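You operate a simulated robot arm through the tools that you are given. There is no shell and no other tool.

You are at the controls of a simulated robot arm. One attempt, no reset.

## Task
Fill the humidifier to about its line, put its lid on and set it to low.
Fine: pour from the open bottle and put it back; leave the mist running. Set down upright: water bottle.

It is judged by the outcome, as a careful person would: the job done as asked, and still so three seconds after it is handed in. It fails if anything else is knocked over, pushed out of place, dropped, spilled or broken. Lids that push on must go on centred and level and be pressed home; caps that screw on are set level and turned clockwise until they are tight.

## Robot
A 6-joint arm with a two-finger parallel gripper, fixed in place. Base frame: the origin is on the floor under the middle of its stand, x ahead of it, y to its left, z up; the work surface is at about z = 84. Units: cm, rad, N and s.
With the tool pointing down near the work surface it reaches from about 24 to 64 cm from the base axis. Its first joint turns from -1.152 to 1.152 rad. Payload 2.7 kg.
Tool frame: the origin (TCP) lies between the finger pads and is the grasp point; the fingertips stand 2.3 cm ahead of it; z points along the fingers, y is the line along which they close. Largest opening 9.4 cm; finger width 3.8, thickness 1; the body of the gripper, 5.4 by 9.6 cm, starts 3.9 cm behind the TCP.
Orientation is that of the tool frame in the base frame, as a unit quaternion [w, x, y, z]. With the fingers straight down and closing along the base's y, the tool's x points along the base's -x, its y along +y and its z along -z.

## Interface
- The arm moves only by the tool apply_moves. Its argument "rows" is one flat list of numbers, 7 for each row, row after row: the shift along the tool's x, y, z in cm, then the turn, a rotation vector about the tool's x, y, z in rad, then the finger opening in cm, from 0 to 9.4. In form: [dx, dy, dz, ax, ay, az, hand, dx, dy, dz, ax, ay, az, hand, ...]. A call has 1 to 20 rows; each row is the pose to reach, as a shift and turn from the pose commanded when the call began, along the tool's axes at that moment. Each row takes 0.2 s and may step no farther than 5 cm and 0.15 rad from the row before; otherwise, or with a gripper value out of range, the whole call is refused. A pose out of reach is approached as far as the arm can. The call stops where the force on the tool passes 40 N (or 10 N more than at its start, if that is more) or the arm is blocked; 0.2 s more then pass. The fingers move at their own pace (about 4.5 cm/s each) and stop on an object; they squeeze with about 40 N. The grip force told is the motor's: it shows also when the fingers shut on nothing. Time passes only in rows, and 0.2 s behind the last, so rows that repeat a pose let the fingers close. It gives the time, the measured TCP pose, the force on the tool (base axes), the opening and the grip force at its end, in the units of the frame above (readings bear some noise), with the torque about the TCP (base axes, N m) and any sound that the robot's microphone picked up.
- Cameras (640 x 400 px; columns grow to the right, rows downward): "scene" is fixed at [7.97, -43.48, 140.97]; the picture's right is [0.72, -0.69, 0.00], its down [-0.36, -0.37, -0.86] and it looks along [0.59, 0.62, -0.52] (base axes); focal length 276 px, centre (320, 200). "wrist" rides on the gripper at [8.6, 1.6, -7.5] in the tool frame; the picture's right is [-0.18, 0.98, 0.00], its down [-0.58, -0.11, -0.81] and it looks along [-0.79, -0.15, 0.59] (tool axes); focal length 243 px, centre (320, 200). There is no depth. A picture from a camera that has moved, and an enlarged one, comes with that camera's place and axes in the base frame and with its lens.
- camera(camera): a new picture of that camera. It takes no simulated time.
- enlarge(camera, box): a new picture of the part [left, top, right, bottom] of that camera's present view, enlarged. It takes no simulated time.
- close_job(): hands the job in; it is judged then, once.

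Nothing tells you positions but the pictures and the camera data. Unless the task says otherwise, let go and move clear before handing in.

The tools are called after "Request:" as a command line: name --argument value ..., lists and objects as JSON in quotes. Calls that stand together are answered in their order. apply_moves: Moves the arm, as the interface text tells. Its arguments: {"type":"object","properties":{"rows":{"type":"array","items":{"type":"number"}}},"required":["rows"]} The other tools are called the same way: camera (camera) takes a picture; enlarge (camera, box) takes an enlarged picture of a part of a camera's view; close_job () hands the job in.

At the start:

```text
time: 0.0
ee_pos: [34.0, 1.74, 127.24]
ee_rot: [-0.001, 0.0, 1.0, 0.001]
ft_force: [0.1, -0.9, -0.1]
moment: [0.01, -0.02, -0.02]
width: 9.41
grip_force: 0.1
```

scene: 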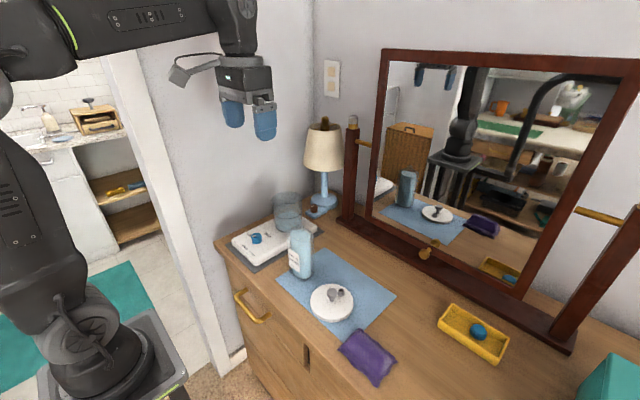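
wrist: 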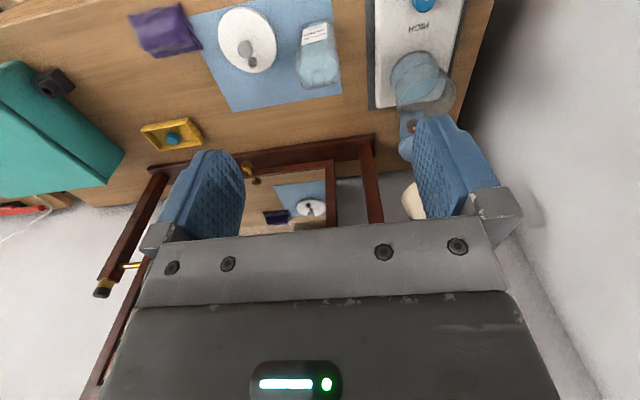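

I see a dresser with a humidifier (white base with a clear tank and blue knob), a water bottle, a white round lid on a blue mat, a purple pouch and a yellow tray. I'll look closer before moving.

Request:
enlarge --camera "scene" --box '[210, 180, 370, 280]'

Request:
enlarge --camera "scene" --box '[270, 220, 430, 320]'

Request:
enlarge --camera "wrist" --box '[340, 0, 500, 100]'

Request:
enlarge --camera "wrist" --box '[200, 0, 360, 100]'

```text
4.00 times, centred on (290, 230) of scene
camera zoom: at [7.97, -43.48, 140.97], right [0.72, -0.69, 0.0], down [-0.36, -0.37, -0.86], along [0.59, 0.62, -0.52], focal length 1106 px, centre (440, 80)
```

zoom: 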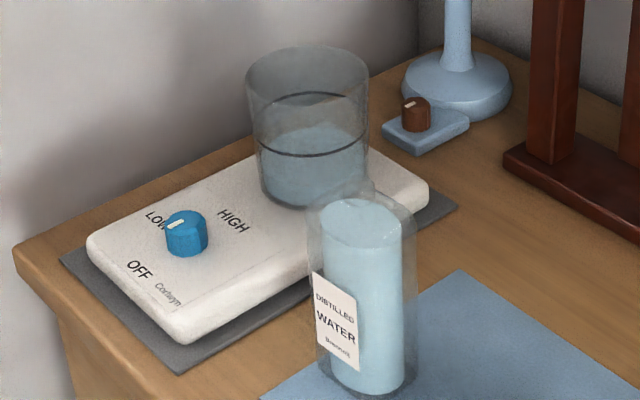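

```text
4.00 times, centred on (350, 270) of scene
camera zoom: at [7.97, -43.48, 140.97], right [0.72, -0.69, 0.0], down [-0.36, -0.37, -0.86], along [0.59, 0.62, -0.52], focal length 1106 px, centre (200, -80)
```

zoom: 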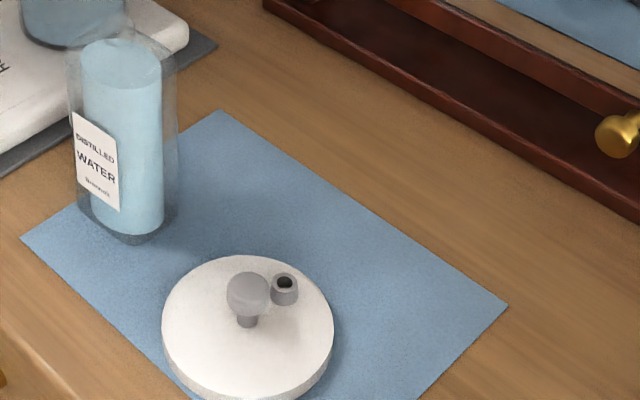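

```text
4.00 times, centred on (420, 50) of wrist
camera zoom: at [25.21, 3.33, 134.66], right [0.18, 0.98, 0.0], down [0.58, -0.11, 0.81], along [0.79, -0.15, -0.59], focal length 970 px, centre (-80, 800)
```

zoom: 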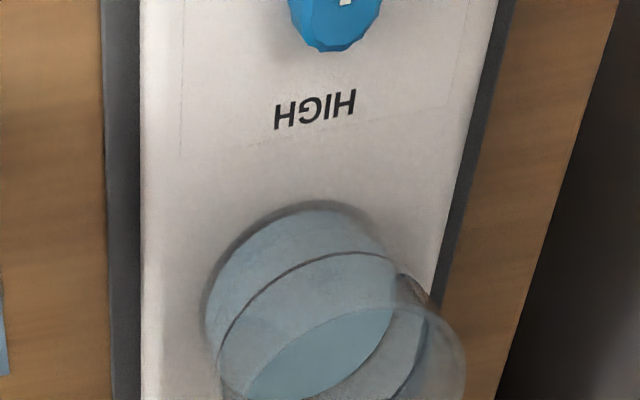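

```text
4.00 times, centred on (280, 50) of wrist
camera zoom: at [25.21, 3.33, 134.66], right [0.18, 0.98, 0.0], down [0.58, -0.11, 0.81], along [0.79, -0.15, -0.59], focal length 970 px, centre (480, 800)
```

zoom: 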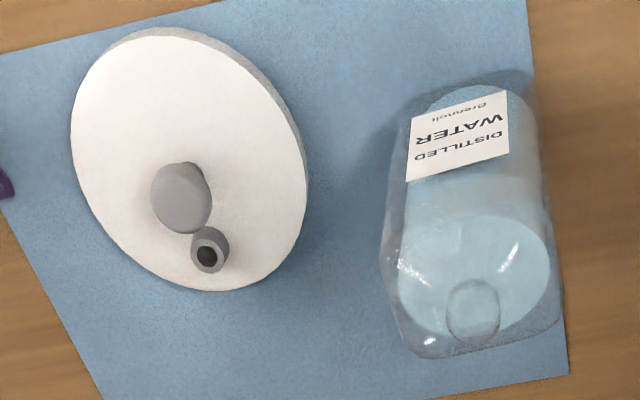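

The tank sits on the white base at the far left, with the bottle near (42, 0) on the blue mat. I'll tilt the wrist camera to look down over the workspace and triangulate better.

Request:
apply_moves --rows '[0, 0, 0, 0, 0.15, 0, 9.4, 0, 0, 0, 0, 0.3, 0, 9.4, 0, 0, 0, 0, 0.45, 0, 9.4, 0, 0, 0, 0, 0.6, 0, 9.4, 0, 0, 0, 0, 0.6, 0, 9.4]'

Request:
camera --camera "wrist"

```text
time: 1.2
ee_pos: [31.63, 1.9, 119.09]
ee_rot: [-0.294, 0.0, 0.956, 0.0]
ft_force: [-0.8, -0.2, -0.4]
moment: [0.01, 0.02, -0.02]
width: 9.41
grip_force: 0.0
out of reach, approached as far as the arm can: row 3, 4, 5
```

```text
taken
camera wrist: at [28.73, 3.3, 130.06], right [0.15, 0.98, -0.1], down [0.93, -0.11, 0.34], along [0.32, -0.15, -0.94], focal length 243 px, centre (320, 200)
```

wrist: 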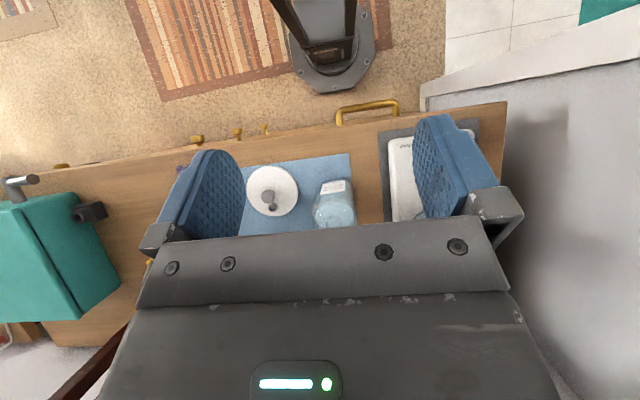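

The down-tilted view is blocked by the gripper and out of reach at this height, so I'll level partly and shift to get an unobstructed view of the humidifier.

Request:
apply_moves --rows '[-1.9, 2.7, 1.4, 0, -0.12, 0, 9.4, -3.9, 5.4, 2.9, 0, -0.24, 0, 9.4, -5.9, 8.1, 4.4, 0, -0.35, 0, 9.4, -5.9, 8.1, 4.4, 0, -0.35, 0, 9.4]'

Request:
camera --camera "wrist"

```text
time: 2.2
ee_pos: [34.08, 9.92, 112.25]
ee_rot: [-0.124, -0.001, 0.992, 0.001]
ft_force: [-0.4, 0.0, 0.4]
moment: [0.01, 0.01, 0.01]
width: 9.41
grip_force: 0.0
```

```text
taken
camera wrist: at [27.47, 11.33, 121.46], right [0.18, 0.98, -0.04], down [0.76, -0.11, 0.64], along [0.62, -0.15, -0.77], focal length 243 px, centre (320, 200)
```

wrist: 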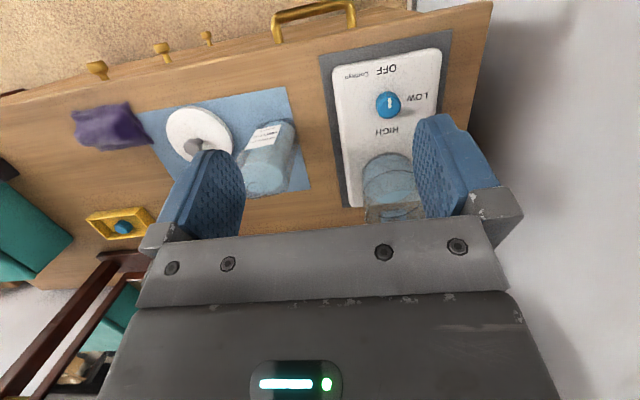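

Now the dial (OFF / LOW / HIGH), tank and bottle are all visible; I'll zoom in for measurement.

Request:
enlarge --camera "wrist" --box '[320, 40, 480, 140]'

Request:
enlarge --camera "wrist" --box '[320, 130, 480, 230]'

Request:
enlarge --camera "wrist" --box '[160, 90, 320, 190]'

```text
4.00 times, centred on (400, 90) of wrist
camera zoom: at [27.47, 11.33, 121.46], right [0.18, 0.98, -0.04], down [0.76, -0.11, 0.64], along [0.62, -0.15, -0.77], focal length 970 px, centre (0, 640)
```

zoom: 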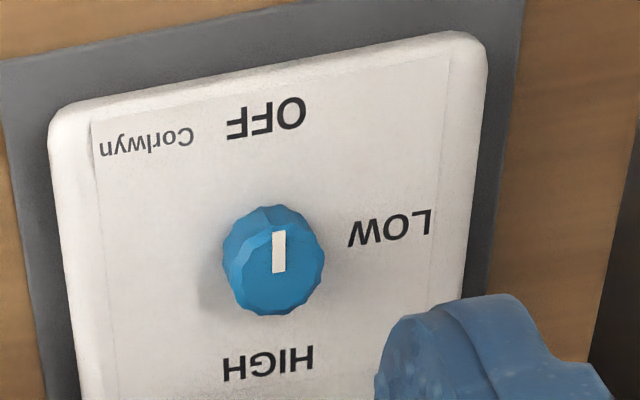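

```text
4.00 times, centred on (400, 180) of wrist
camera zoom: at [27.47, 11.33, 121.46], right [0.18, 0.98, -0.04], down [0.76, -0.11, 0.64], along [0.62, -0.15, -0.77], focal length 970 px, centre (0, 280)
```

zoom: 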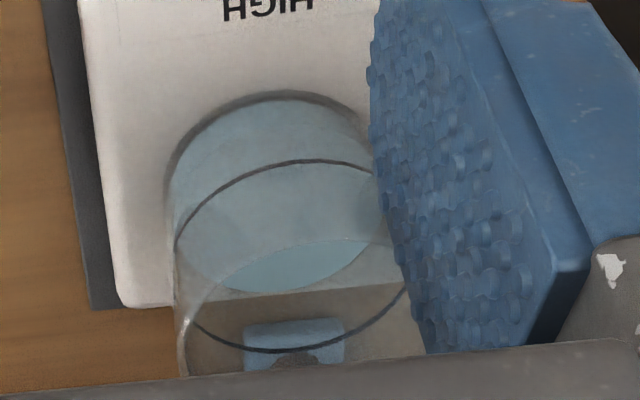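

```text
4.00 times, centred on (240, 140) of wrist
camera zoom: at [27.47, 11.33, 121.46], right [0.18, 0.98, -0.04], down [0.76, -0.11, 0.64], along [0.62, -0.15, -0.77], focal length 970 px, centre (640, 440)
```

zoom: 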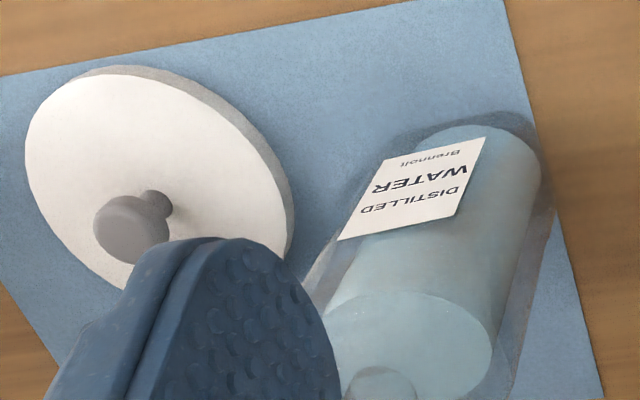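

Rough layout: bottle axis near (42, 0), lid near (40.5, -13), tank near (51, 16.5), knob near (38, 15). I'll level the tool and move over the bottle and lid for a second view.

Request:
apply_moves --rows '[0.9, -3.3, -0.8, 0, -0.083, 0, 9.4, 1.8, -6.6, -1.6, 0, -0.166, 0, 9.4, 2.67, -10, -2.4, 0, -0.248, 0, 9.4, 2.67, -10, -2.4, 0, -0.248, 0, 9.4]'

Request:
enlarge --camera "wrist" --box '[160, 0, 480, 200]'

```text
time: 3.2
ee_pos: [32.04, -0.15, 115.18]
ee_rot: [0.0, -0.001, 1.0, 0.001]
ft_force: [0.2, 0.8, 0.9]
moment: [0.02, 0.0, 0.01]
width: 9.4
grip_force: 0.1
```

```text
2.00 times, centred on (320, 100) of wrist
camera zoom: at [23.27, 1.33, 122.66], right [0.18, 0.98, 0.0], down [0.58, -0.11, 0.81], along [0.79, -0.15, -0.59], focal length 485 px, centre (320, 400)
```

zoom: 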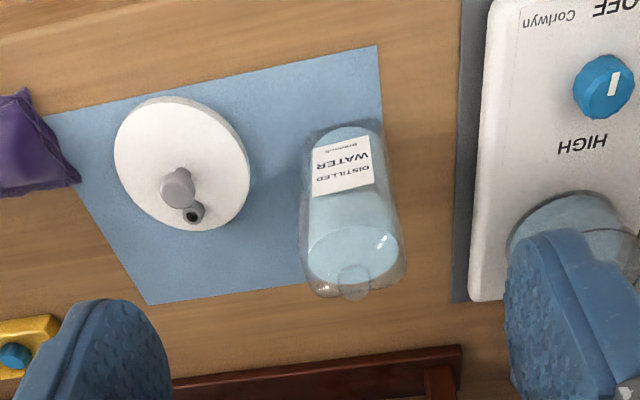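

Bottle axis refines to about (42.7, 0), the lid to about (40.3, -12.9). I plan a horizontal side grasp with the tool rolled by π (camera on top), so I test that roll up here in free air.

Request:
apply_moves --rows '[0, 0, 0, 0, 0, 0.15, 9.4, 0, 0, 0, 0, 0, 0.3, 9.4, 0, 0, 0, 0, 0, 0.45, 9.4, 0, 0, 0, 0, 0, 0.6, 9.4, 0, 0, 0, 0, 0, 0.75, 9.4, 0, 0, 0, 0, 0, 0.9, 9.4, 0, 0, 0, 0, 0, 1.05, 9.4, 0, 0, 0, 0, 0, 1.2, 9.4, 0, 0, 0, 0, 0, 1.35, 9.4, 0, 0, 0, 0, 0, 1.5, 9.4, 0, 0, 0, 0, 0, 1.5708, 9.4]'

Request:
camera --camera "scene"

Request:
camera --camera "wrist"

```text
time: 5.6
ee_pos: [32.08, -0.21, 115.39]
ee_rot: [-0.001, 0.707, 0.707, 0.001]
ft_force: [0.2, 0.0, -0.2]
moment: [0.0, -0.01, 0.01]
width: 9.41
grip_force: 0.0
```

```text
taken
```

scene: 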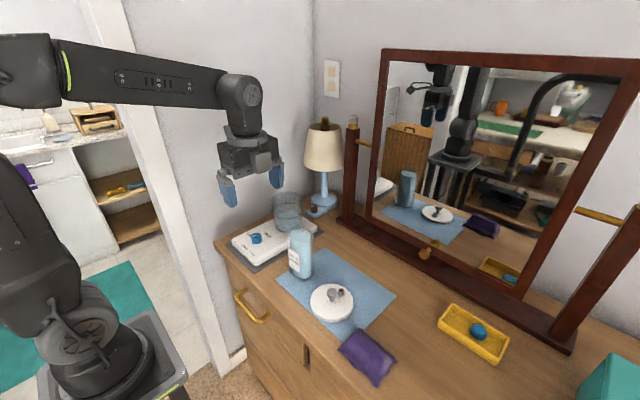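

```text
taken
camera wrist: at [33.59, 8.4, 122.74], right [0.98, -0.18, 0.0], down [-0.11, -0.58, 0.81], along [-0.15, -0.79, -0.59], focal length 243 px, centre (320, 200)
```

wrist: 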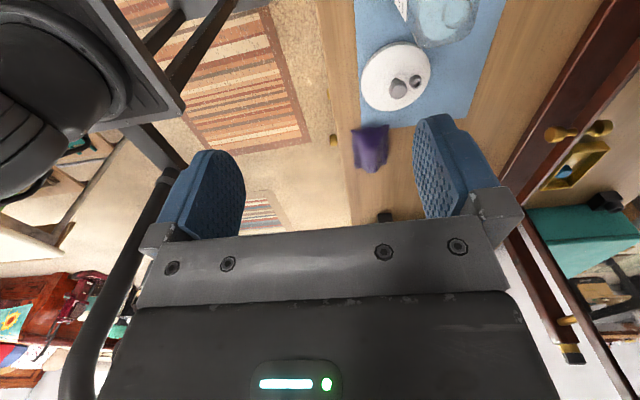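

The roll works so far; continuing to the full half-turn.

Request:
apply_moves --rows '[0, 0, 0, 0, 0, 0.15, 9.4, 0, 0, 0, 0, 0, 0.3, 9.4, 0, 0, 0, 0, 0, 0.45, 9.4, 0, 0, 0, 0, 0, 0.6, 9.4, 0, 0, 0, 0, 0, 0.75, 9.4, 0, 0, 0, 0, 0, 0.9, 9.4, 0, 0, 0, 0, 0, 1.05, 9.4, 0, 0, 0, 0, 0, 1.2, 9.4, 0, 0, 0, 0, 0, 1.35, 9.4, 0, 0, 0, 0, 0, 1.5, 9.4, 0, 0, 0, 0, 0, 1.5708, 9.4]'

Request:
camera --camera "wrist"

```text
time: 8.0
ee_pos: [31.87, -8.07, 114.87]
ee_rot: [-0.009, 1.0, 0.01, 0.002]
ft_force: [-0.4, 0.4, -0.5]
moment: [0.0, 0.0, 0.0]
width: 9.4
grip_force: 0.1
out of reach, approached as far as the arm can: row 9, 10, 11
```

```text
taken
camera wrist: at [40.44, -9.71, 122.24], right [-0.17, -0.99, -0.02], down [-0.58, 0.08, 0.81], along [-0.79, 0.14, -0.59], focal length 243 px, centre (320, 200)
```

wrist: 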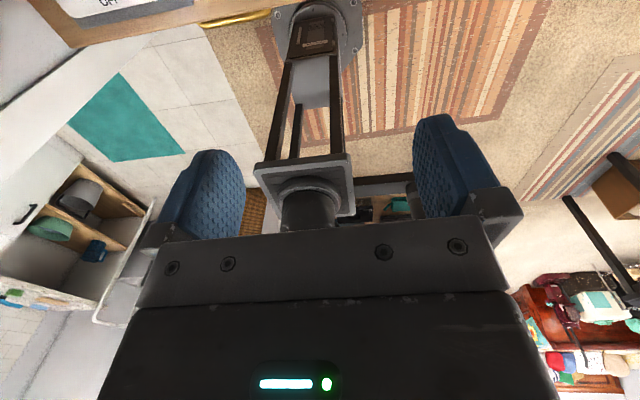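

The flipped roll hits the last joint's limit, so I'll use the un-flipped side grasp (tilted about 30° down) and pour sideways towards the tank. Rolling back now.

Request:
apply_moves --rows '[0, -0.5, 0, 0, 0, -0.15, 9.4, 0, -1, 0, 0, 0, -0.3, 9.4, 0, -1.5, 0, 0, 0, -0.45, 9.4, 0, -2, 0, 0, 0, -0.6, 9.4, 0, -2.5, 0, 0, 0, -0.75, 9.4, 0, -3, 0, 0, 0, -0.9, 9.4, 0, -3.5, 0, 0, 0, -1.05, 9.4, 0, -4, 0, 0, 0, -1.2, 9.4, 0, -4.5, 0, 0, 0, -1.35, 9.4, 0, -5, 0, 0, 0, -1.5, 9.4, 0, -5.5, 0, 0, 0, -1.65, 9.4, 0, -6, 0, 0, 0, -1.8, 9.4, 0, -6.5, 0, 0, 0, -1.95, 9.4, 0, -7, 0, 0, 0, -2.1, 9.4, 0, -7.5, 0, 0, 0, -2.25, 9.4, 0, -8, 0, 0, 0, -2.4, 9.4, 0, -8, 0, 0, 0, -2.55, 9.4, 0, -8, 0, 0, 0, -2.7, 9.4, 0, -8, 0, 0, 0, -2.85, 9.4, 0, -8, 0, 0, 0, -3.0, 9.4]'

```text
time: 12.2
ee_pos: [31.56, 0.14, 114.87]
ee_rot: [0.0, 0.068, 0.998, 0.001]
ft_force: [-0.3, 0.5, -0.2]
moment: [0.01, 0.04, -0.01]
width: 9.36
grip_force: 0.0
```

Back to nearly level. Now I straighten the yaw, move above the bottle, then pitch the tool to about 30° below horizontal while staying high to test reach.

Request:
apply_moves --rows '[-2.8, 0.33, 0.3, 0, 0, -0.05, 9.4, -5.6, 0.66, 0.6, 0, 0, -0.1, 9.4, -8.4, 1.0, 0.9, 0, 0, -0.136, 9.4, -8.4, 1.0, 0.9, 0, 0, -0.136, 9.4]'

Request:
apply_moves --rows '[0, 0, 0, 0, -0.15, 0, 9.4, 0, 0, 0, 0, -0.3, 0, 9.4, 0, 0, 0, 0, -0.45, 0, 9.4, 0, 0, 0, 0, -0.6, 0, 9.4, 0, 0, 0, 0, -0.75, 0, 9.4, 0, 0, 0, 0, -0.9, 0, 9.4, 0, 0, 0, 0, -1.047, 0, 9.4, 0, 0, 0, 0, -1.047, 0, 9.4]'

Request:
camera --camera "scene"

Request:
camera --camera "wrist"

```text
time: 13.2
ee_pos: [40.19, -0.02, 114.02]
ee_rot: [0.0, 0.001, 1.0, 0.001]
ft_force: [0.0, 0.8, -0.2]
moment: [0.0, -0.04, 0.0]
width: 9.4
grip_force: 0.1
```

```text
time: 15.0
ee_pos: [40.56, 0.65, 114.87]
ee_rot: [0.452, 0.019, 0.892, -0.017]
ft_force: [0.4, 0.0, 0.0]
moment: [0.01, 0.01, 0.01]
width: 9.4
grip_force: 0.1
out of reach, approached as far as the arm can: row 7, 8
```

```text
taken
```

scene: 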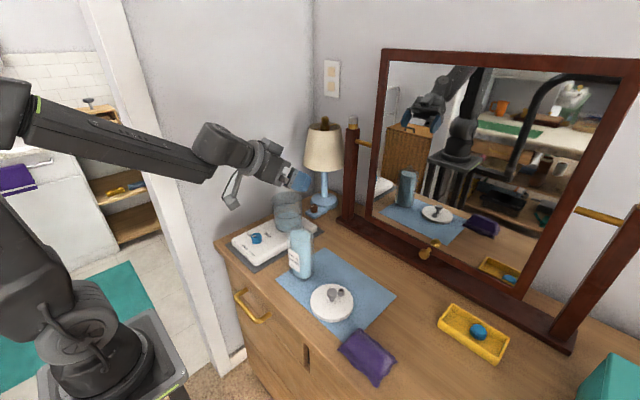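

```text
taken
camera wrist: at [29.49, 2.7, 112.19], right [0.16, 0.98, 0.14], down [-0.31, -0.08, 0.95], along [0.94, -0.19, 0.29], focal length 243 px, centre (320, 200)
```

wrist: 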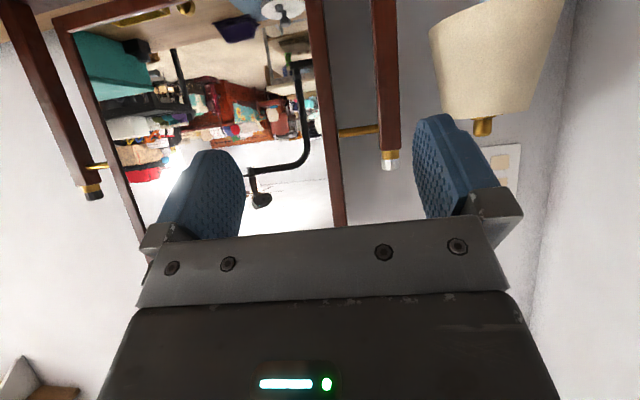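

The wrist is near its straight-arm limit when pointed forward over the bottle, so I'll instead grasp with the hand coming from the +y/-x side (heading about -50°, 45° down). First pitch back down, then yaw.

Request:
apply_moves --rows '[0, 0, 0, 0, 0.13, 0, 9.4, 0, 0, 0, 0, 0.27, 0, 9.4, 0, 0, 0, 0, 0.4, 0, 9.4, 0, 0, 0, 0, 0.54, 0, 9.4, 0, 0, 0, 0, 0.67, 0, 9.4, 0, 0, 0, 0, 0.81, 0, 9.4, 0, 0, 0, 0, 0.937, 0, 9.4, 0, 0, 0, 0, 0.937, 0, 9.4]'

Request:
enlarge --camera "wrist" --box '[200, 0, 360, 100]'

```text
time: 16.8
ee_pos: [40.57, 0.73, 114.84]
ee_rot: [0.001, 0.025, 1.0, -0.006]
ft_force: [0.0, 0.3, 0.1]
moment: [-0.01, 0.02, -0.02]
width: 9.4
grip_force: 0.0
out of reach, approached as far as the arm can: row 1
```

```text
4.00 times, centred on (280, 50) of wrist
camera zoom: at [32.01, 2.74, 122.21], right [0.23, 0.97, -0.01], down [0.58, -0.13, 0.81], along [0.78, -0.19, -0.59], focal length 970 px, centre (480, 800)
```

zoom: 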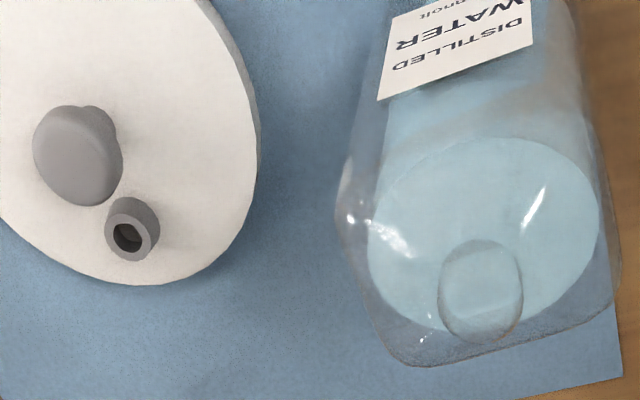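

The bottle is actually a rounded square prism (about 6.2 cm wide, faces along x and y, label facing -x), so I'll grip it across x with the hand coming from the -y side, 45° down. First I yaw the tool -π/2 in the air.

Request:
apply_moves --rows '[0, 0, 0, 0, 0, -0.148, 9.4, 0, 0, 0, 0, 0, -0.296, 9.4, 0, 0, 0, 0, 0, -0.444, 9.4, 0, 0, 0, 0, 0, -0.592, 9.4, 0, 0, 0, 0, 0, -0.74, 9.4, 0, 0, 0, 0, 0, -0.888, 9.4, 0, 0, 0, 0, 0, -1.036, 9.4, 0, 0, 0, 0, 0, -1.184, 9.4, 0, 0, 0, 0, 0, -1.332, 9.4, 0, 0, 0, 0, 0, -1.48, 9.4, 0, 0, 0, 0, 0, -1.62, 9.4, 0, 0, 0, 0, 0, -1.62, 9.4]'

Request:
camera --camera "wrist"

```text
time: 19.4
ee_pos: [40.63, 0.72, 114.93]
ee_rot: [0.005, 0.708, -0.707, 0.006]
ft_force: [0.2, 0.4, -1.3]
moment: [0.01, 0.01, -0.02]
width: 9.4
grip_force: 0.2
```

```text
taken
camera wrist: at [38.97, -7.92, 122.37], right [-0.98, 0.18, 0.0], down [0.11, 0.59, 0.8], along [0.15, 0.78, -0.6], focal length 243 px, centre (320, 200)
```

wrist: 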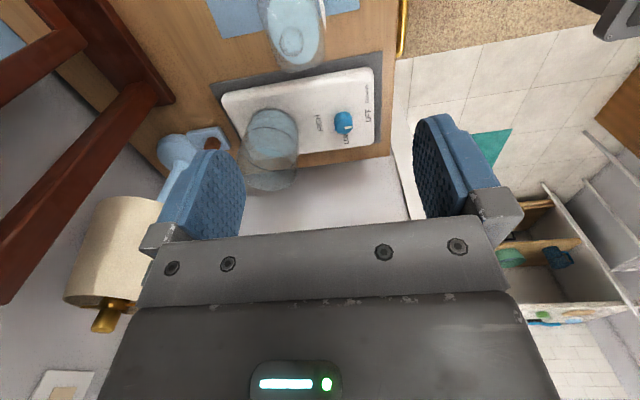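

Good view of the humidifier from the -y side; I'll zoom in to refine positions before pitching.

Request:
enlarge --camera "wrist" --box '[200, 60, 360, 160]'

Request:
enlarge --camera "wrist" --box '[300, 80, 380, 130]'

Request:
enlarge --camera "wrist" --box '[200, 0, 360, 100]'

```text
4.00 times, centred on (280, 110) of wrist
camera zoom: at [38.97, -7.92, 122.37], right [-0.98, 0.18, 0.0], down [0.11, 0.59, 0.8], along [0.15, 0.78, -0.6], focal length 970 px, centre (480, 560)
```

zoom: 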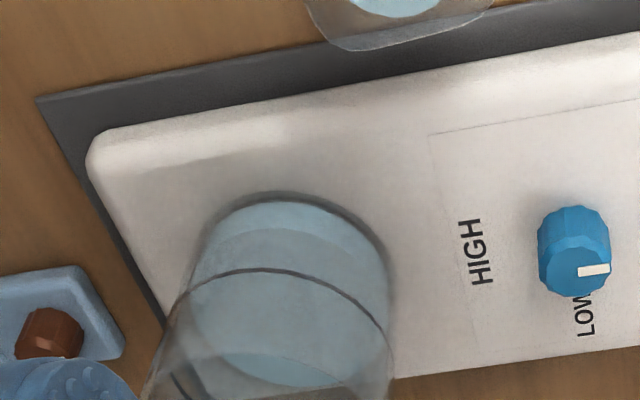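

```text
8.00 times, centred on (340, 105) of wrist
camera zoom: at [38.97, -7.92, 122.37], right [-0.98, 0.18, 0.0], down [0.11, 0.59, 0.8], along [0.15, 0.78, -0.6], focal length 1941 px, centre (160, 960)
```

zoom: 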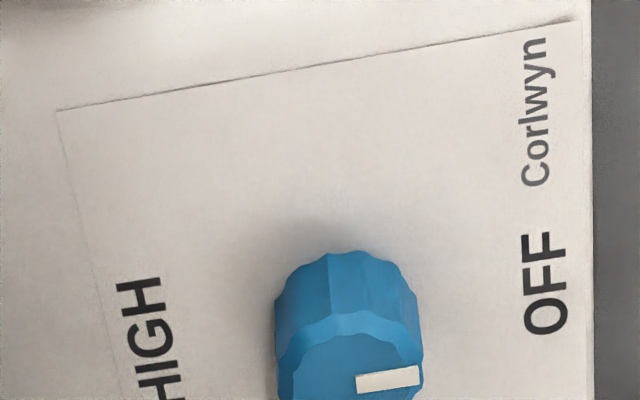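

```text
4.00 times, centred on (280, 50) of wrist
camera zoom: at [38.97, -7.92, 122.37], right [-0.98, 0.18, 0.0], down [0.11, 0.59, 0.8], along [0.15, 0.78, -0.6], focal length 970 px, centre (480, 800)
```

zoom: 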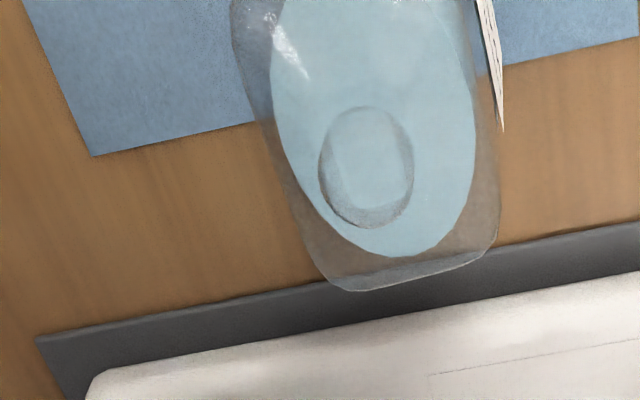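

The knob's pointer is at OFF (towards -x), LOW lies on its +y side, so it needs a quarter turn clockwise. The bottle mouth is near (42.8, -0.4, 100). Now I pitch to 45° and move to a pre-grasp above the bottle.

Request:
apply_moves --rows '[0, 0, 0, 0, -0.134, 0, 9.4, 0.5, -0.4, 0.8, 0, -0.267, 0, 9.4, 1.0, -0.8, 1.6, 0, -0.4, 0, 9.4, 1.5, -1.3, 2.4, 0, -0.534, 0, 9.4, 2.0, -1.7, 3.2, 0, -0.667, 0, 9.4, 2.54, -2.2, 4.04, 0, -0.8, 0, 9.4, 2.54, -2.2, 4.04, 0, -0.8, 0, 9.4]'

Request:
camera --camera "wrist"

Request:
camera --camera "scene"

```text
time: 21.0
ee_pos: [42.69, -1.81, 110.88]
ee_rot: [-0.273, 0.653, -0.653, -0.271]
ft_force: [1.0, 0.2, -0.2]
moment: [0.0, 0.0, 0.01]
width: 9.41
grip_force: 0.0
```

```text
taken
camera wrist: at [41.15, -13.39, 109.94], right [-0.98, 0.13, 0.13], down [0.11, -0.16, 0.98], along [0.15, 0.98, 0.15], focal length 243 px, centre (320, 200)
```

wrist: 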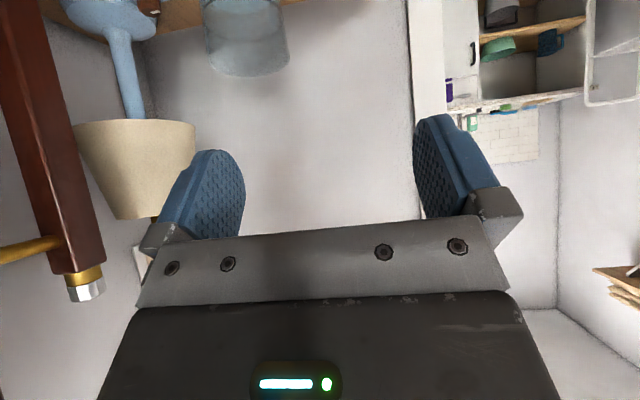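

```text
taken
```

scene: 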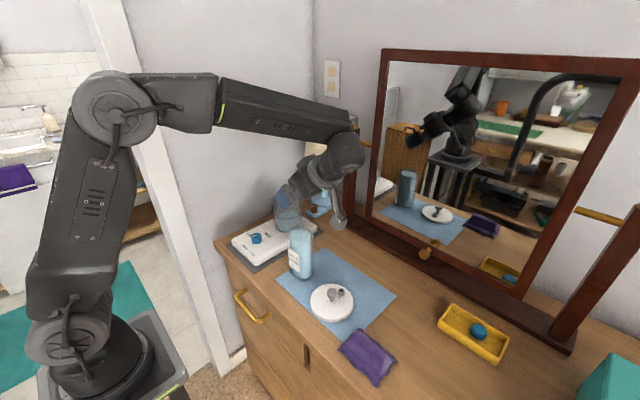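

The pose is reachable. I lower partway so the bottle comes into the wrist view and I can check the alignment.

Request:
apply_moves --rows '[2.4, 0, 2.4, 0, 0, 0, 9.4, 4.6, 0, 4.6, 0, 0, 0, 9.4, 4.6, 0, 4.6, 0, 0, 0, 9.4]'

Request:
camera --camera "wrist"

Request:
enlarge --camera "scene" --box '[240, 160, 400, 260]'

```text
time: 21.8
ee_pos: [42.78, -1.8, 104.39]
ee_rot: [0.272, -0.653, 0.653, 0.27]
ft_force: [-0.2, -0.3, 0.4]
moment: [0.02, 0.0, -0.01]
width: 9.39
grip_force: 0.1
```

```text
taken
camera wrist: at [41.12, -13.27, 103.47], right [-0.98, 0.13, 0.13], down [0.11, -0.16, 0.98], along [0.15, 0.98, 0.14], focal length 243 px, centre (320, 200)
```

wrist: 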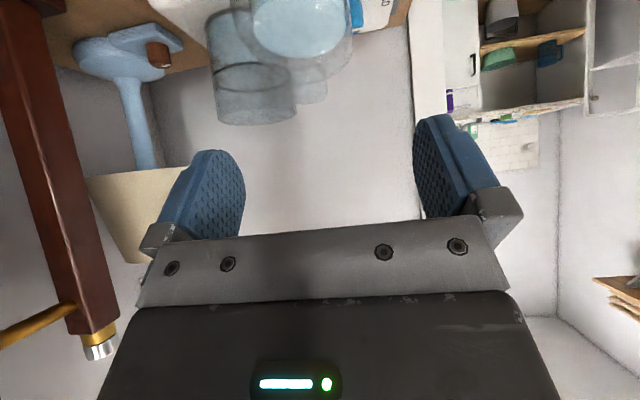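

```text
4.00 times, centred on (320, 210) of scene
camera zoom: at [7.97, -43.48, 140.97], right [0.72, -0.69, 0.0], down [-0.36, -0.37, -0.86], along [0.59, 0.62, -0.52], focal length 1106 px, centre (320, 160)
```

zoom: 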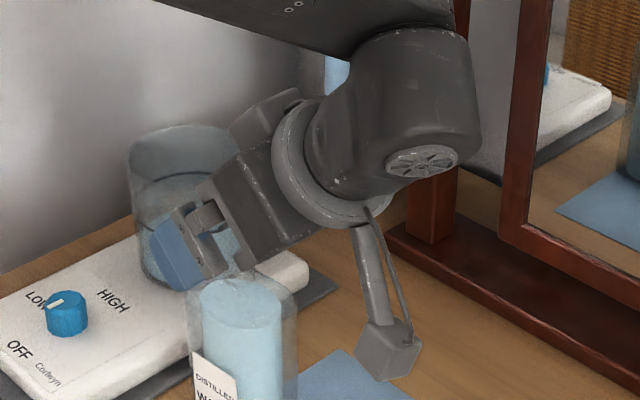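

Request:
enlarge --camera "wrist" --box '[200, 0, 420, 138]'

```text
2.90 times, centred on (310, 69) of wrist
camera zoom: at [41.12, -13.27, 103.47], right [-0.98, 0.13, 0.13], down [0.11, -0.16, 0.98], along [0.15, 0.98, 0.14], focal length 703 px, centre (349, 580)
```

zoom: 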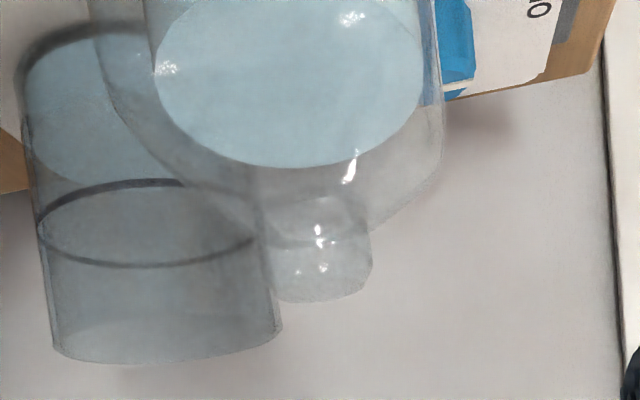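

Mouth measured at about (42.85, -0.4, 100), well centred between the fingers. Lowering to the grasp height around z = 95.3.

Request:
apply_moves --rows '[2.2, 0, 2.2, 0, 0, 0, 9.4, 4.4, 0, 4.3, 0, 0, 0, 9.4, 5.7, 0, 5.5, 0, 0, 0, 9.4, 5.7, 0, 5.5, 0, 0, 0, 9.4]'

Request:
camera --camera "wrist"

Request:
enlarge --camera "scene" --box '[240, 200, 400, 300]'

```text
time: 22.8
ee_pos: [42.86, -1.88, 96.39]
ee_rot: [-0.273, 0.653, -0.653, -0.27]
ft_force: [0.4, -0.8, -0.1]
moment: [0.01, 0.01, -0.01]
width: 9.42
grip_force: 0.0
```

```text
taken
camera wrist: at [41.19, -13.43, 95.46], right [-0.98, 0.13, 0.13], down [0.11, -0.16, 0.98], along [0.15, 0.98, 0.14], focal length 243 px, centre (320, 200)
```

wrist: 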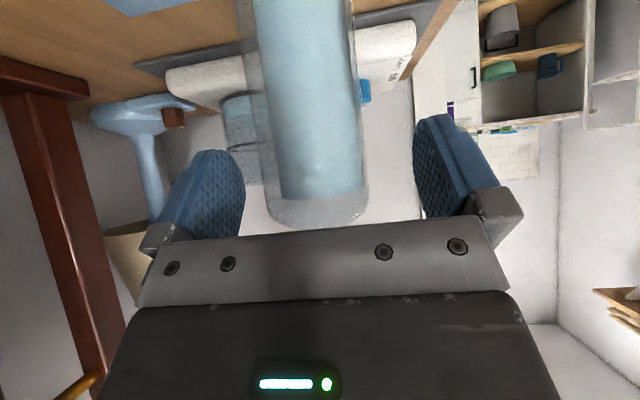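

```text
4.00 times, centred on (320, 250) of scene
camera zoom: at [7.97, -43.48, 140.97], right [0.72, -0.69, 0.0], down [-0.36, -0.37, -0.86], along [0.59, 0.62, -0.52], focal length 1106 px, centre (320, 0)
```

zoom: 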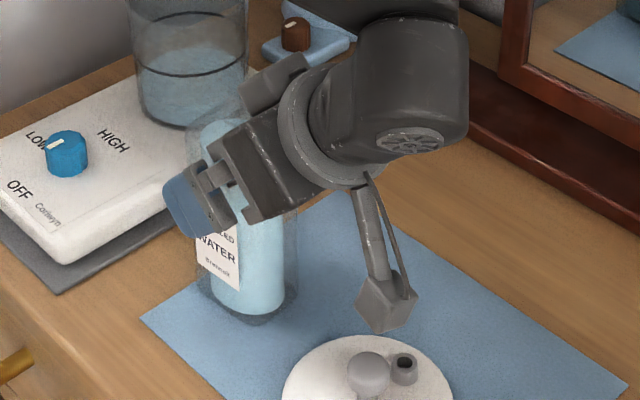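

Centred and clear. Lowering the last centimetre and closing on the bottle.

Request:
apply_moves --rows '[0.4, 0, 0.4, 0, 0, 0, 9.4, 0.78, 0, 0.77, 0, 0, 0, 9.4, 0.78, 0, 0.77, 0, 0, 0, 9.4]'

Request:
apply_moves --rows '[0, 0, 0, 0, 0, 0, 5.5, 0, 0, 0, 0, 0, 0, 5.5, 0, 0, 0, 0, 0, 0, 5.5, 0, 0, 0, 0, 0, 0, 5.5]'

Request:
camera --camera "wrist"

```text
time: 23.6
ee_pos: [42.87, -1.98, 95.22]
ee_rot: [-0.272, 0.653, -0.653, -0.271]
ft_force: [-0.2, -0.9, 0.1]
moment: [0.01, -0.01, 0.01]
width: 9.41
grip_force: 0.0
```

```text
time: 24.6
ee_pos: [42.88, -1.93, 95.29]
ee_rot: [-0.272, 0.653, -0.652, -0.271]
ft_force: [-0.2, 0.0, 0.2]
moment: [-0.01, 0.03, -0.01]
width: 5.51
grip_force: 0.1
```

```text
taken
camera wrist: at [41.19, -13.47, 94.36], right [-0.98, 0.13, 0.13], down [0.11, -0.16, 0.98], along [0.15, 0.98, 0.14], focal length 243 px, centre (320, 200)
```

wrist: 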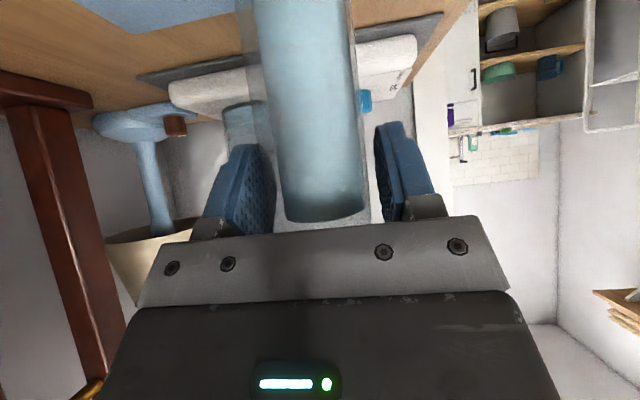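

The bottle is narrower across x than I estimated (no contact at 5.5 cm); closing further until the fingers stop on it.

Request:
apply_moves --rows '[0, 0, 0, 0, 0, 0, 4.5, 0, 0, 0, 0, 0, 0, 4.0, 0, 0, 0, 0, 0, 0, 3.5, 0, 0, 0, 0, 0, 0, 3.0, 0, 0, 0, 0, 0, 0, 3.0]'

Request:
camera --camera "wrist"

Request:
enlarge --camera "scene" --box '[240, 200, 400, 300]'

```text
time: 25.8
ee_pos: [42.86, -1.98, 95.28]
ee_rot: [-0.272, 0.653, -0.653, -0.271]
ft_force: [-1.6, -0.4, 2.6]
moment: [-0.04, 0.16, -0.01]
width: 4.96
grip_force: 40.3
```

```text
taken
camera wrist: at [41.18, -13.47, 94.36], right [-0.98, 0.13, 0.13], down [0.11, -0.16, 0.98], along [0.15, 0.98, 0.14], focal length 243 px, centre (320, 200)
```

wrist: 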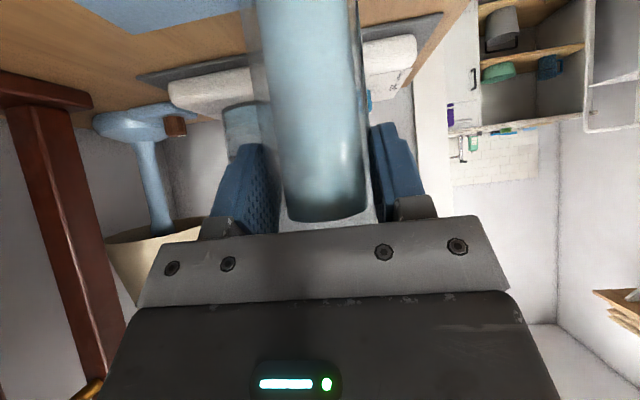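

```text
4.00 times, centred on (320, 250) of scene
camera zoom: at [7.97, -43.48, 140.97], right [0.72, -0.69, 0.0], down [-0.36, -0.37, -0.86], along [0.59, 0.62, -0.52], focal length 1106 px, centre (320, 0)
```

zoom: 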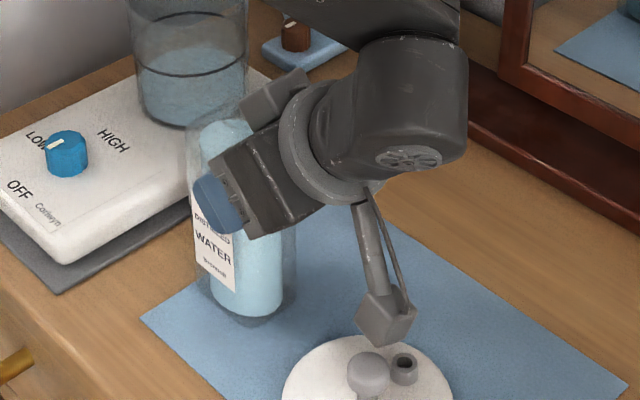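

Firm grip at 40 N, 5 cm wide. Lifting slightly to check the hold and the weight.

Request:
apply_moves --rows '[-0.35, 0, -0.35, 0, 0, 0, 3.0, -1.06, 0, -1.06, 0, 0, 0, 3.0, -2.1, 0, -2.1, 0, 0, 0, 3.0, -2.1, 0, -2.1, 0, 0, 0, 3.0]'

Request:
enlarge --camera "scene" --box '[240, 180, 400, 280]'

Request:
camera --camera "wrist"

```text
time: 26.8
ee_pos: [42.78, -2.06, 98.42]
ee_rot: [0.272, -0.653, 0.653, 0.27]
ft_force: [-0.5, 0.4, -3.8]
moment: [-0.07, 0.01, 0.01]
width: 4.92
grip_force: 40.0
```

```text
4.00 times, centred on (320, 230) of scene
camera zoom: at [7.98, -43.48, 140.97], right [0.72, -0.69, 0.0], down [-0.36, -0.37, -0.86], along [0.59, 0.62, -0.52], focal length 1106 px, centre (320, 80)
```

zoom: 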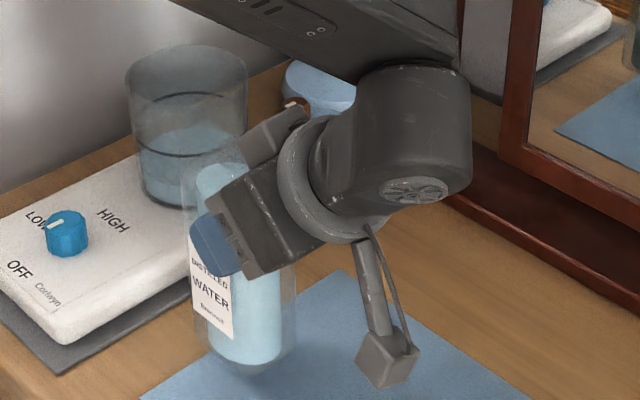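

```text
taken
camera wrist: at [41.14, -13.49, 97.37], right [-0.98, 0.13, 0.13], down [0.11, -0.16, 0.98], along [0.15, 0.98, 0.14], focal length 243 px, centre (320, 200)
```

wrist: 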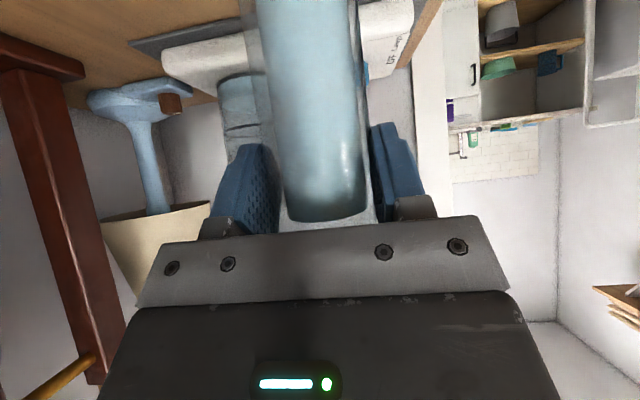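

Bottle is held securely (about 390 g). Lifting clear and carrying it upright to a start point above and beside the tank.

Request:
apply_moves --rows '[-1.3, 0, -1.3, 0, 0, 0, 3.0, -3.5, 0, -3.5, 0, 0, 0, 3.0, -5.8, 0, -5.8, 0, 0, 0, 3.0, -8.1, 0, -8.1, 0, 0, 0, 3.0, -9.8, 0, -9.8, 0, 0, 0, 3.0, -10.37, 0, -10.3, 0, 0, 0, 3.0, -10.37, 0, -10.3, 0, 0, 0, 3.0]'

Request:
apply_moves --rows '[-1.0, -0.8, 1.0, 0, 0, 0, 3.0, -2.8, -2.35, 2.8, 0, 0, 0, 3.0, -4.9, -4.1, 4.9, 0, 0, 0, 3.0, -7.0, -5.9, 7.1, 0, 0, 0, 3.0, -8.9, -7.5, 9.0, 0, 0, 0, 3.0, -10.2, -8.6, 10.3, 0, 0, 0, 3.0, -10.78, -9.05, 10.87, 0, 0, 0, 3.0, -10.78, -9.05, 10.87, 0, 0, 0, 3.0]'

Request:
camera --camera "scene"

Request:
camera --camera "wrist"

```text
time: 28.4
ee_pos: [42.85, -2.03, 112.99]
ee_rot: [-0.272, 0.653, -0.652, -0.271]
ft_force: [0.5, -0.1, -4.2]
moment: [-0.08, -0.03, 0.0]
width: 4.92
grip_force: 40.0
```

```text
time: 30.2
ee_pos: [51.94, 13.32, 112.89]
ee_rot: [-0.271, 0.653, -0.653, -0.271]
ft_force: [0.0, -0.6, -3.5]
moment: [-0.07, -0.01, 0.0]
width: 4.91
grip_force: 39.3
```

```text
taken
```

scene: 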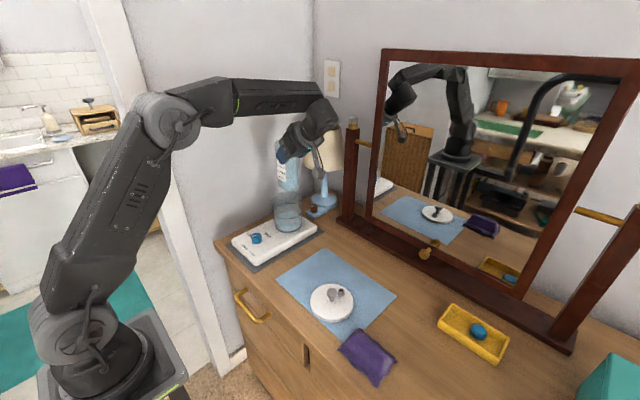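

```text
taken
camera wrist: at [50.38, 1.84, 111.95], right [-0.98, 0.13, 0.13], down [0.11, -0.16, 0.98], along [0.15, 0.98, 0.14], focal length 243 px, centre (320, 200)
```

wrist: 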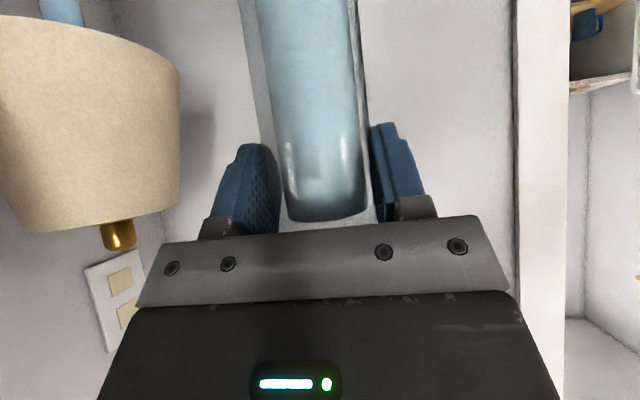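

Holding upright above the tank. A close look at the tank's water level and line from the scene camera before pouring.

Request:
enlarge --camera "scene" --box '[255, 180, 319, 240]'

Request:
enlarge --camera "scene" --box '[250, 130, 350, 210]'

```text
6.67 times, centred on (287, 210) of scene
camera zoom: at [7.98, -43.48, 140.97], right [0.72, -0.69, 0.0], down [-0.36, -0.37, -0.86], along [0.59, 0.62, -0.52], focal length 1843 px, centre (540, 133)
```

zoom: 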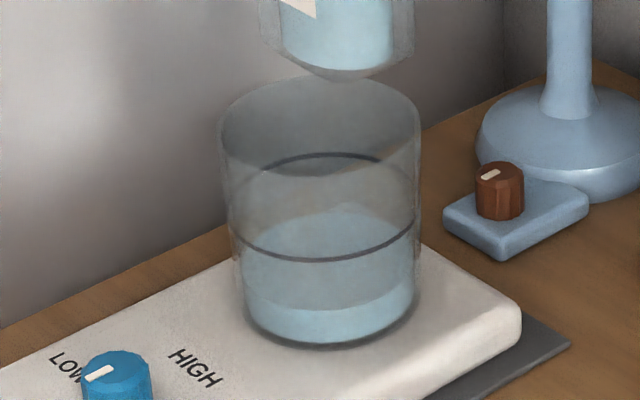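

```text
5.00 times, centred on (300, 170) of scene
camera zoom: at [7.98, -43.48, 140.97], right [0.72, -0.69, 0.0], down [-0.36, -0.37, -0.86], along [0.59, 0.62, -0.52], focal length 1382 px, centre (420, 350)
```

zoom: 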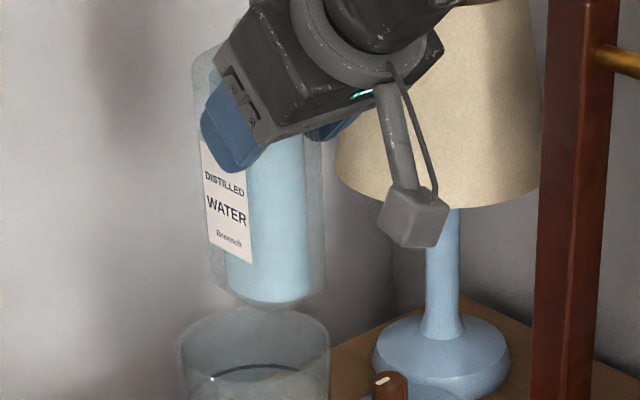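

Tank water sits at about z = 89.6 and the line at z = 92.5, so roughly 3 cm more is needed. I start tilting (towards the tank, 45° first) while staying high, checking that the arm follows.

Request:
apply_moves --rows '[1.1, -0.28, 0.37, 0.0461, 0.1134, -0.0465, 3.0, 2.21, -0.555, 0.743, 0.0922, 0.2267, -0.093, 3.0, 3.13, -0.79, 1.02, 0.1384, 0.3401, -0.1395, 3.0, 4.05, -1.025, 1.3, 0.1845, 0.4534, -0.186, 3.0, 4.81, -1.2, 1.58, 0.2306, 0.5668, -0.2325, 3.0, 5.575, -1.375, 1.86, 0.2767, 0.6801, -0.279, 3.0]'

Request:
camera --camera "scene"

Request:
enlarge --camera "scene" --box '[230, 130, 350, 230]'

Request:
camera --camera "wrist"

```text
time: 31.6
ee_pos: [53.34, 10.69, 107.59]
ee_rot: [-0.16, 0.746, -0.64, 0.092]
ft_force: [0.1, 0.1, -4.1]
moment: [0.06, 0.04, -0.01]
width: 4.93
grip_force: 39.9
```

```text
taken
```

scene: 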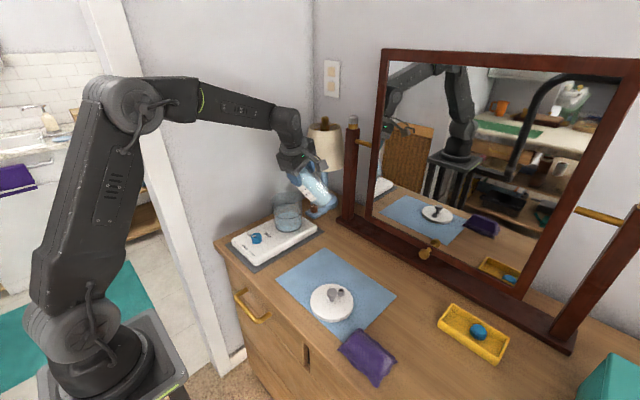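

```text
4.00 times, centred on (290, 180) of scene
camera zoom: at [7.98, -43.48, 140.97], right [0.72, -0.69, 0.0], down [-0.36, -0.37, -0.86], along [0.59, 0.62, -0.52], focal length 1106 px, centre (440, 280)
```

zoom: 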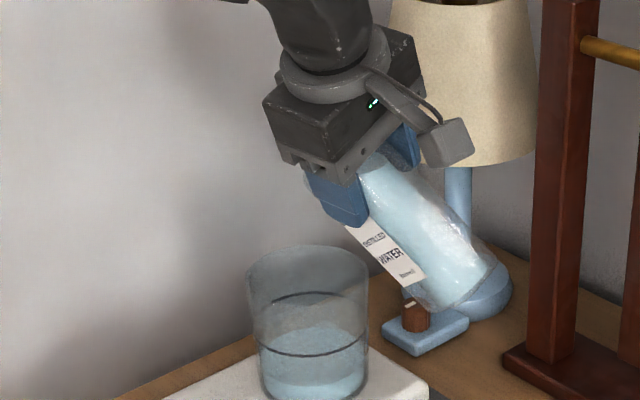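

```text
taken
camera wrist: at [50.63, 0.94, 113.31], right [-0.94, 0.05, -0.34], down [-0.27, 0.49, 0.83], along [0.21, 0.87, -0.45], focal length 243 px, centre (320, 200)
```

wrist: 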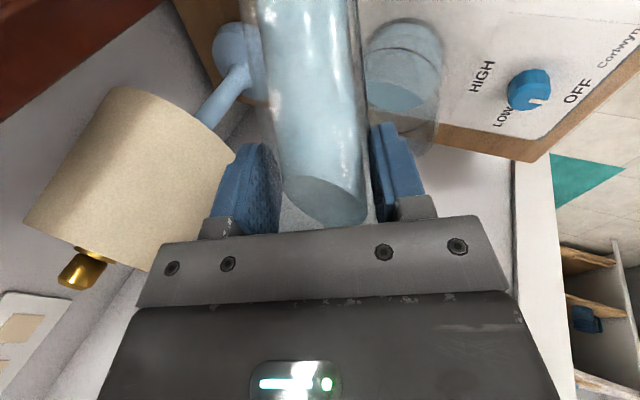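

The arm follows well and the mouth is above the tank. Continuing to 60° while lowering the mouth to about z = 105.

Request:
apply_moves --rows '[0.33, 0.6, 1.78, 0.0461, 0.1134, -0.0465, 3.0, 0.66, 1.19, 3.55, 0.0922, 0.2267, -0.093, 3.0]'

Request:
enlarge --camera "scene" --box '[230, 150, 350, 250]'

Request:
camera --camera "wrist"

```text
time: 32.2
ee_pos: [53.43, 10.27, 103.61]
ee_rot: [-0.116, 0.751, -0.614, 0.213]
ft_force: [1.1, -0.2, -3.6]
moment: [0.06, 0.11, 0.02]
width: 4.9
grip_force: 40.2
```

```text
4.00 times, centred on (290, 200) of scene
camera zoom: at [7.98, -43.48, 140.97], right [0.72, -0.69, 0.0], down [-0.36, -0.37, -0.86], along [0.59, 0.62, -0.52], focal length 1106 px, centre (440, 200)
```

zoom: 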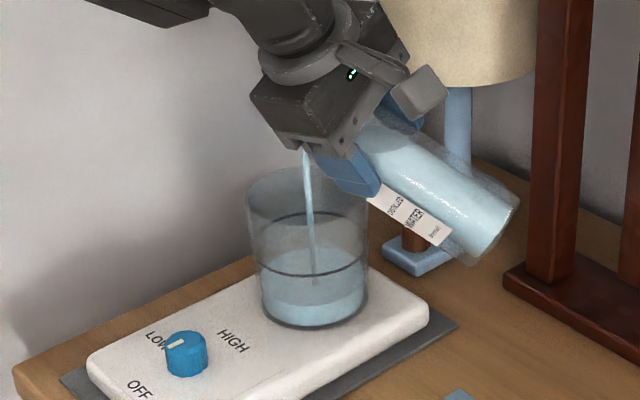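

```text
taken
camera wrist: at [49.84, 2.15, 111.01], right [-0.89, -0.03, -0.46], down [-0.37, 0.66, 0.66], along [0.28, 0.75, -0.6], focal length 243 px, centre (320, 200)
```

wrist: 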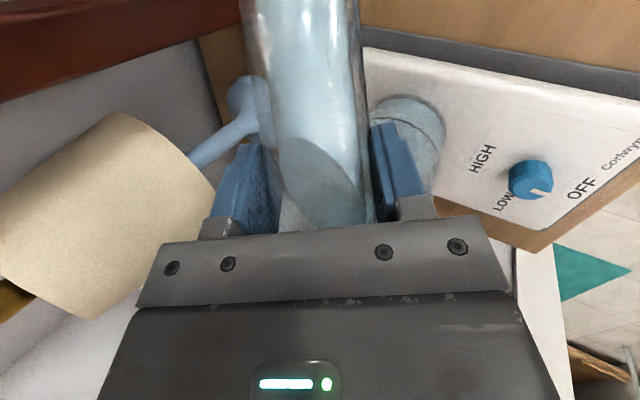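

Water is already flowing cleanly into the centre of the tank at 60°. I hold this tilt briefly and watch the level.

Request:
apply_moves --rows '[0, 0, 0, 0, 0, 0, 3.0, 0, 0, 0, 0, 0, 0, 3.0]'

Request:
enlarge --camera "scene" --box '[255, 180, 319, 240]'

```text
time: 32.8
ee_pos: [53.46, 10.25, 103.63]
ee_rot: [-0.116, 0.75, -0.616, 0.212]
ft_force: [-0.5, 0.6, -3.0]
moment: [0.07, 0.07, -0.02]
width: 4.92
grip_force: 39.5
```

```text
6.67 times, centred on (287, 210) of scene
camera zoom: at [7.98, -43.48, 140.97], right [0.72, -0.69, 0.0], down [-0.36, -0.37, -0.86], along [0.59, 0.62, -0.52], focal length 1843 px, centre (540, 133)
```

zoom: 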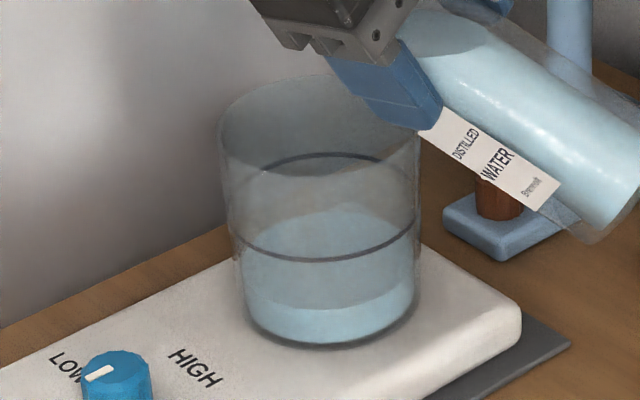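

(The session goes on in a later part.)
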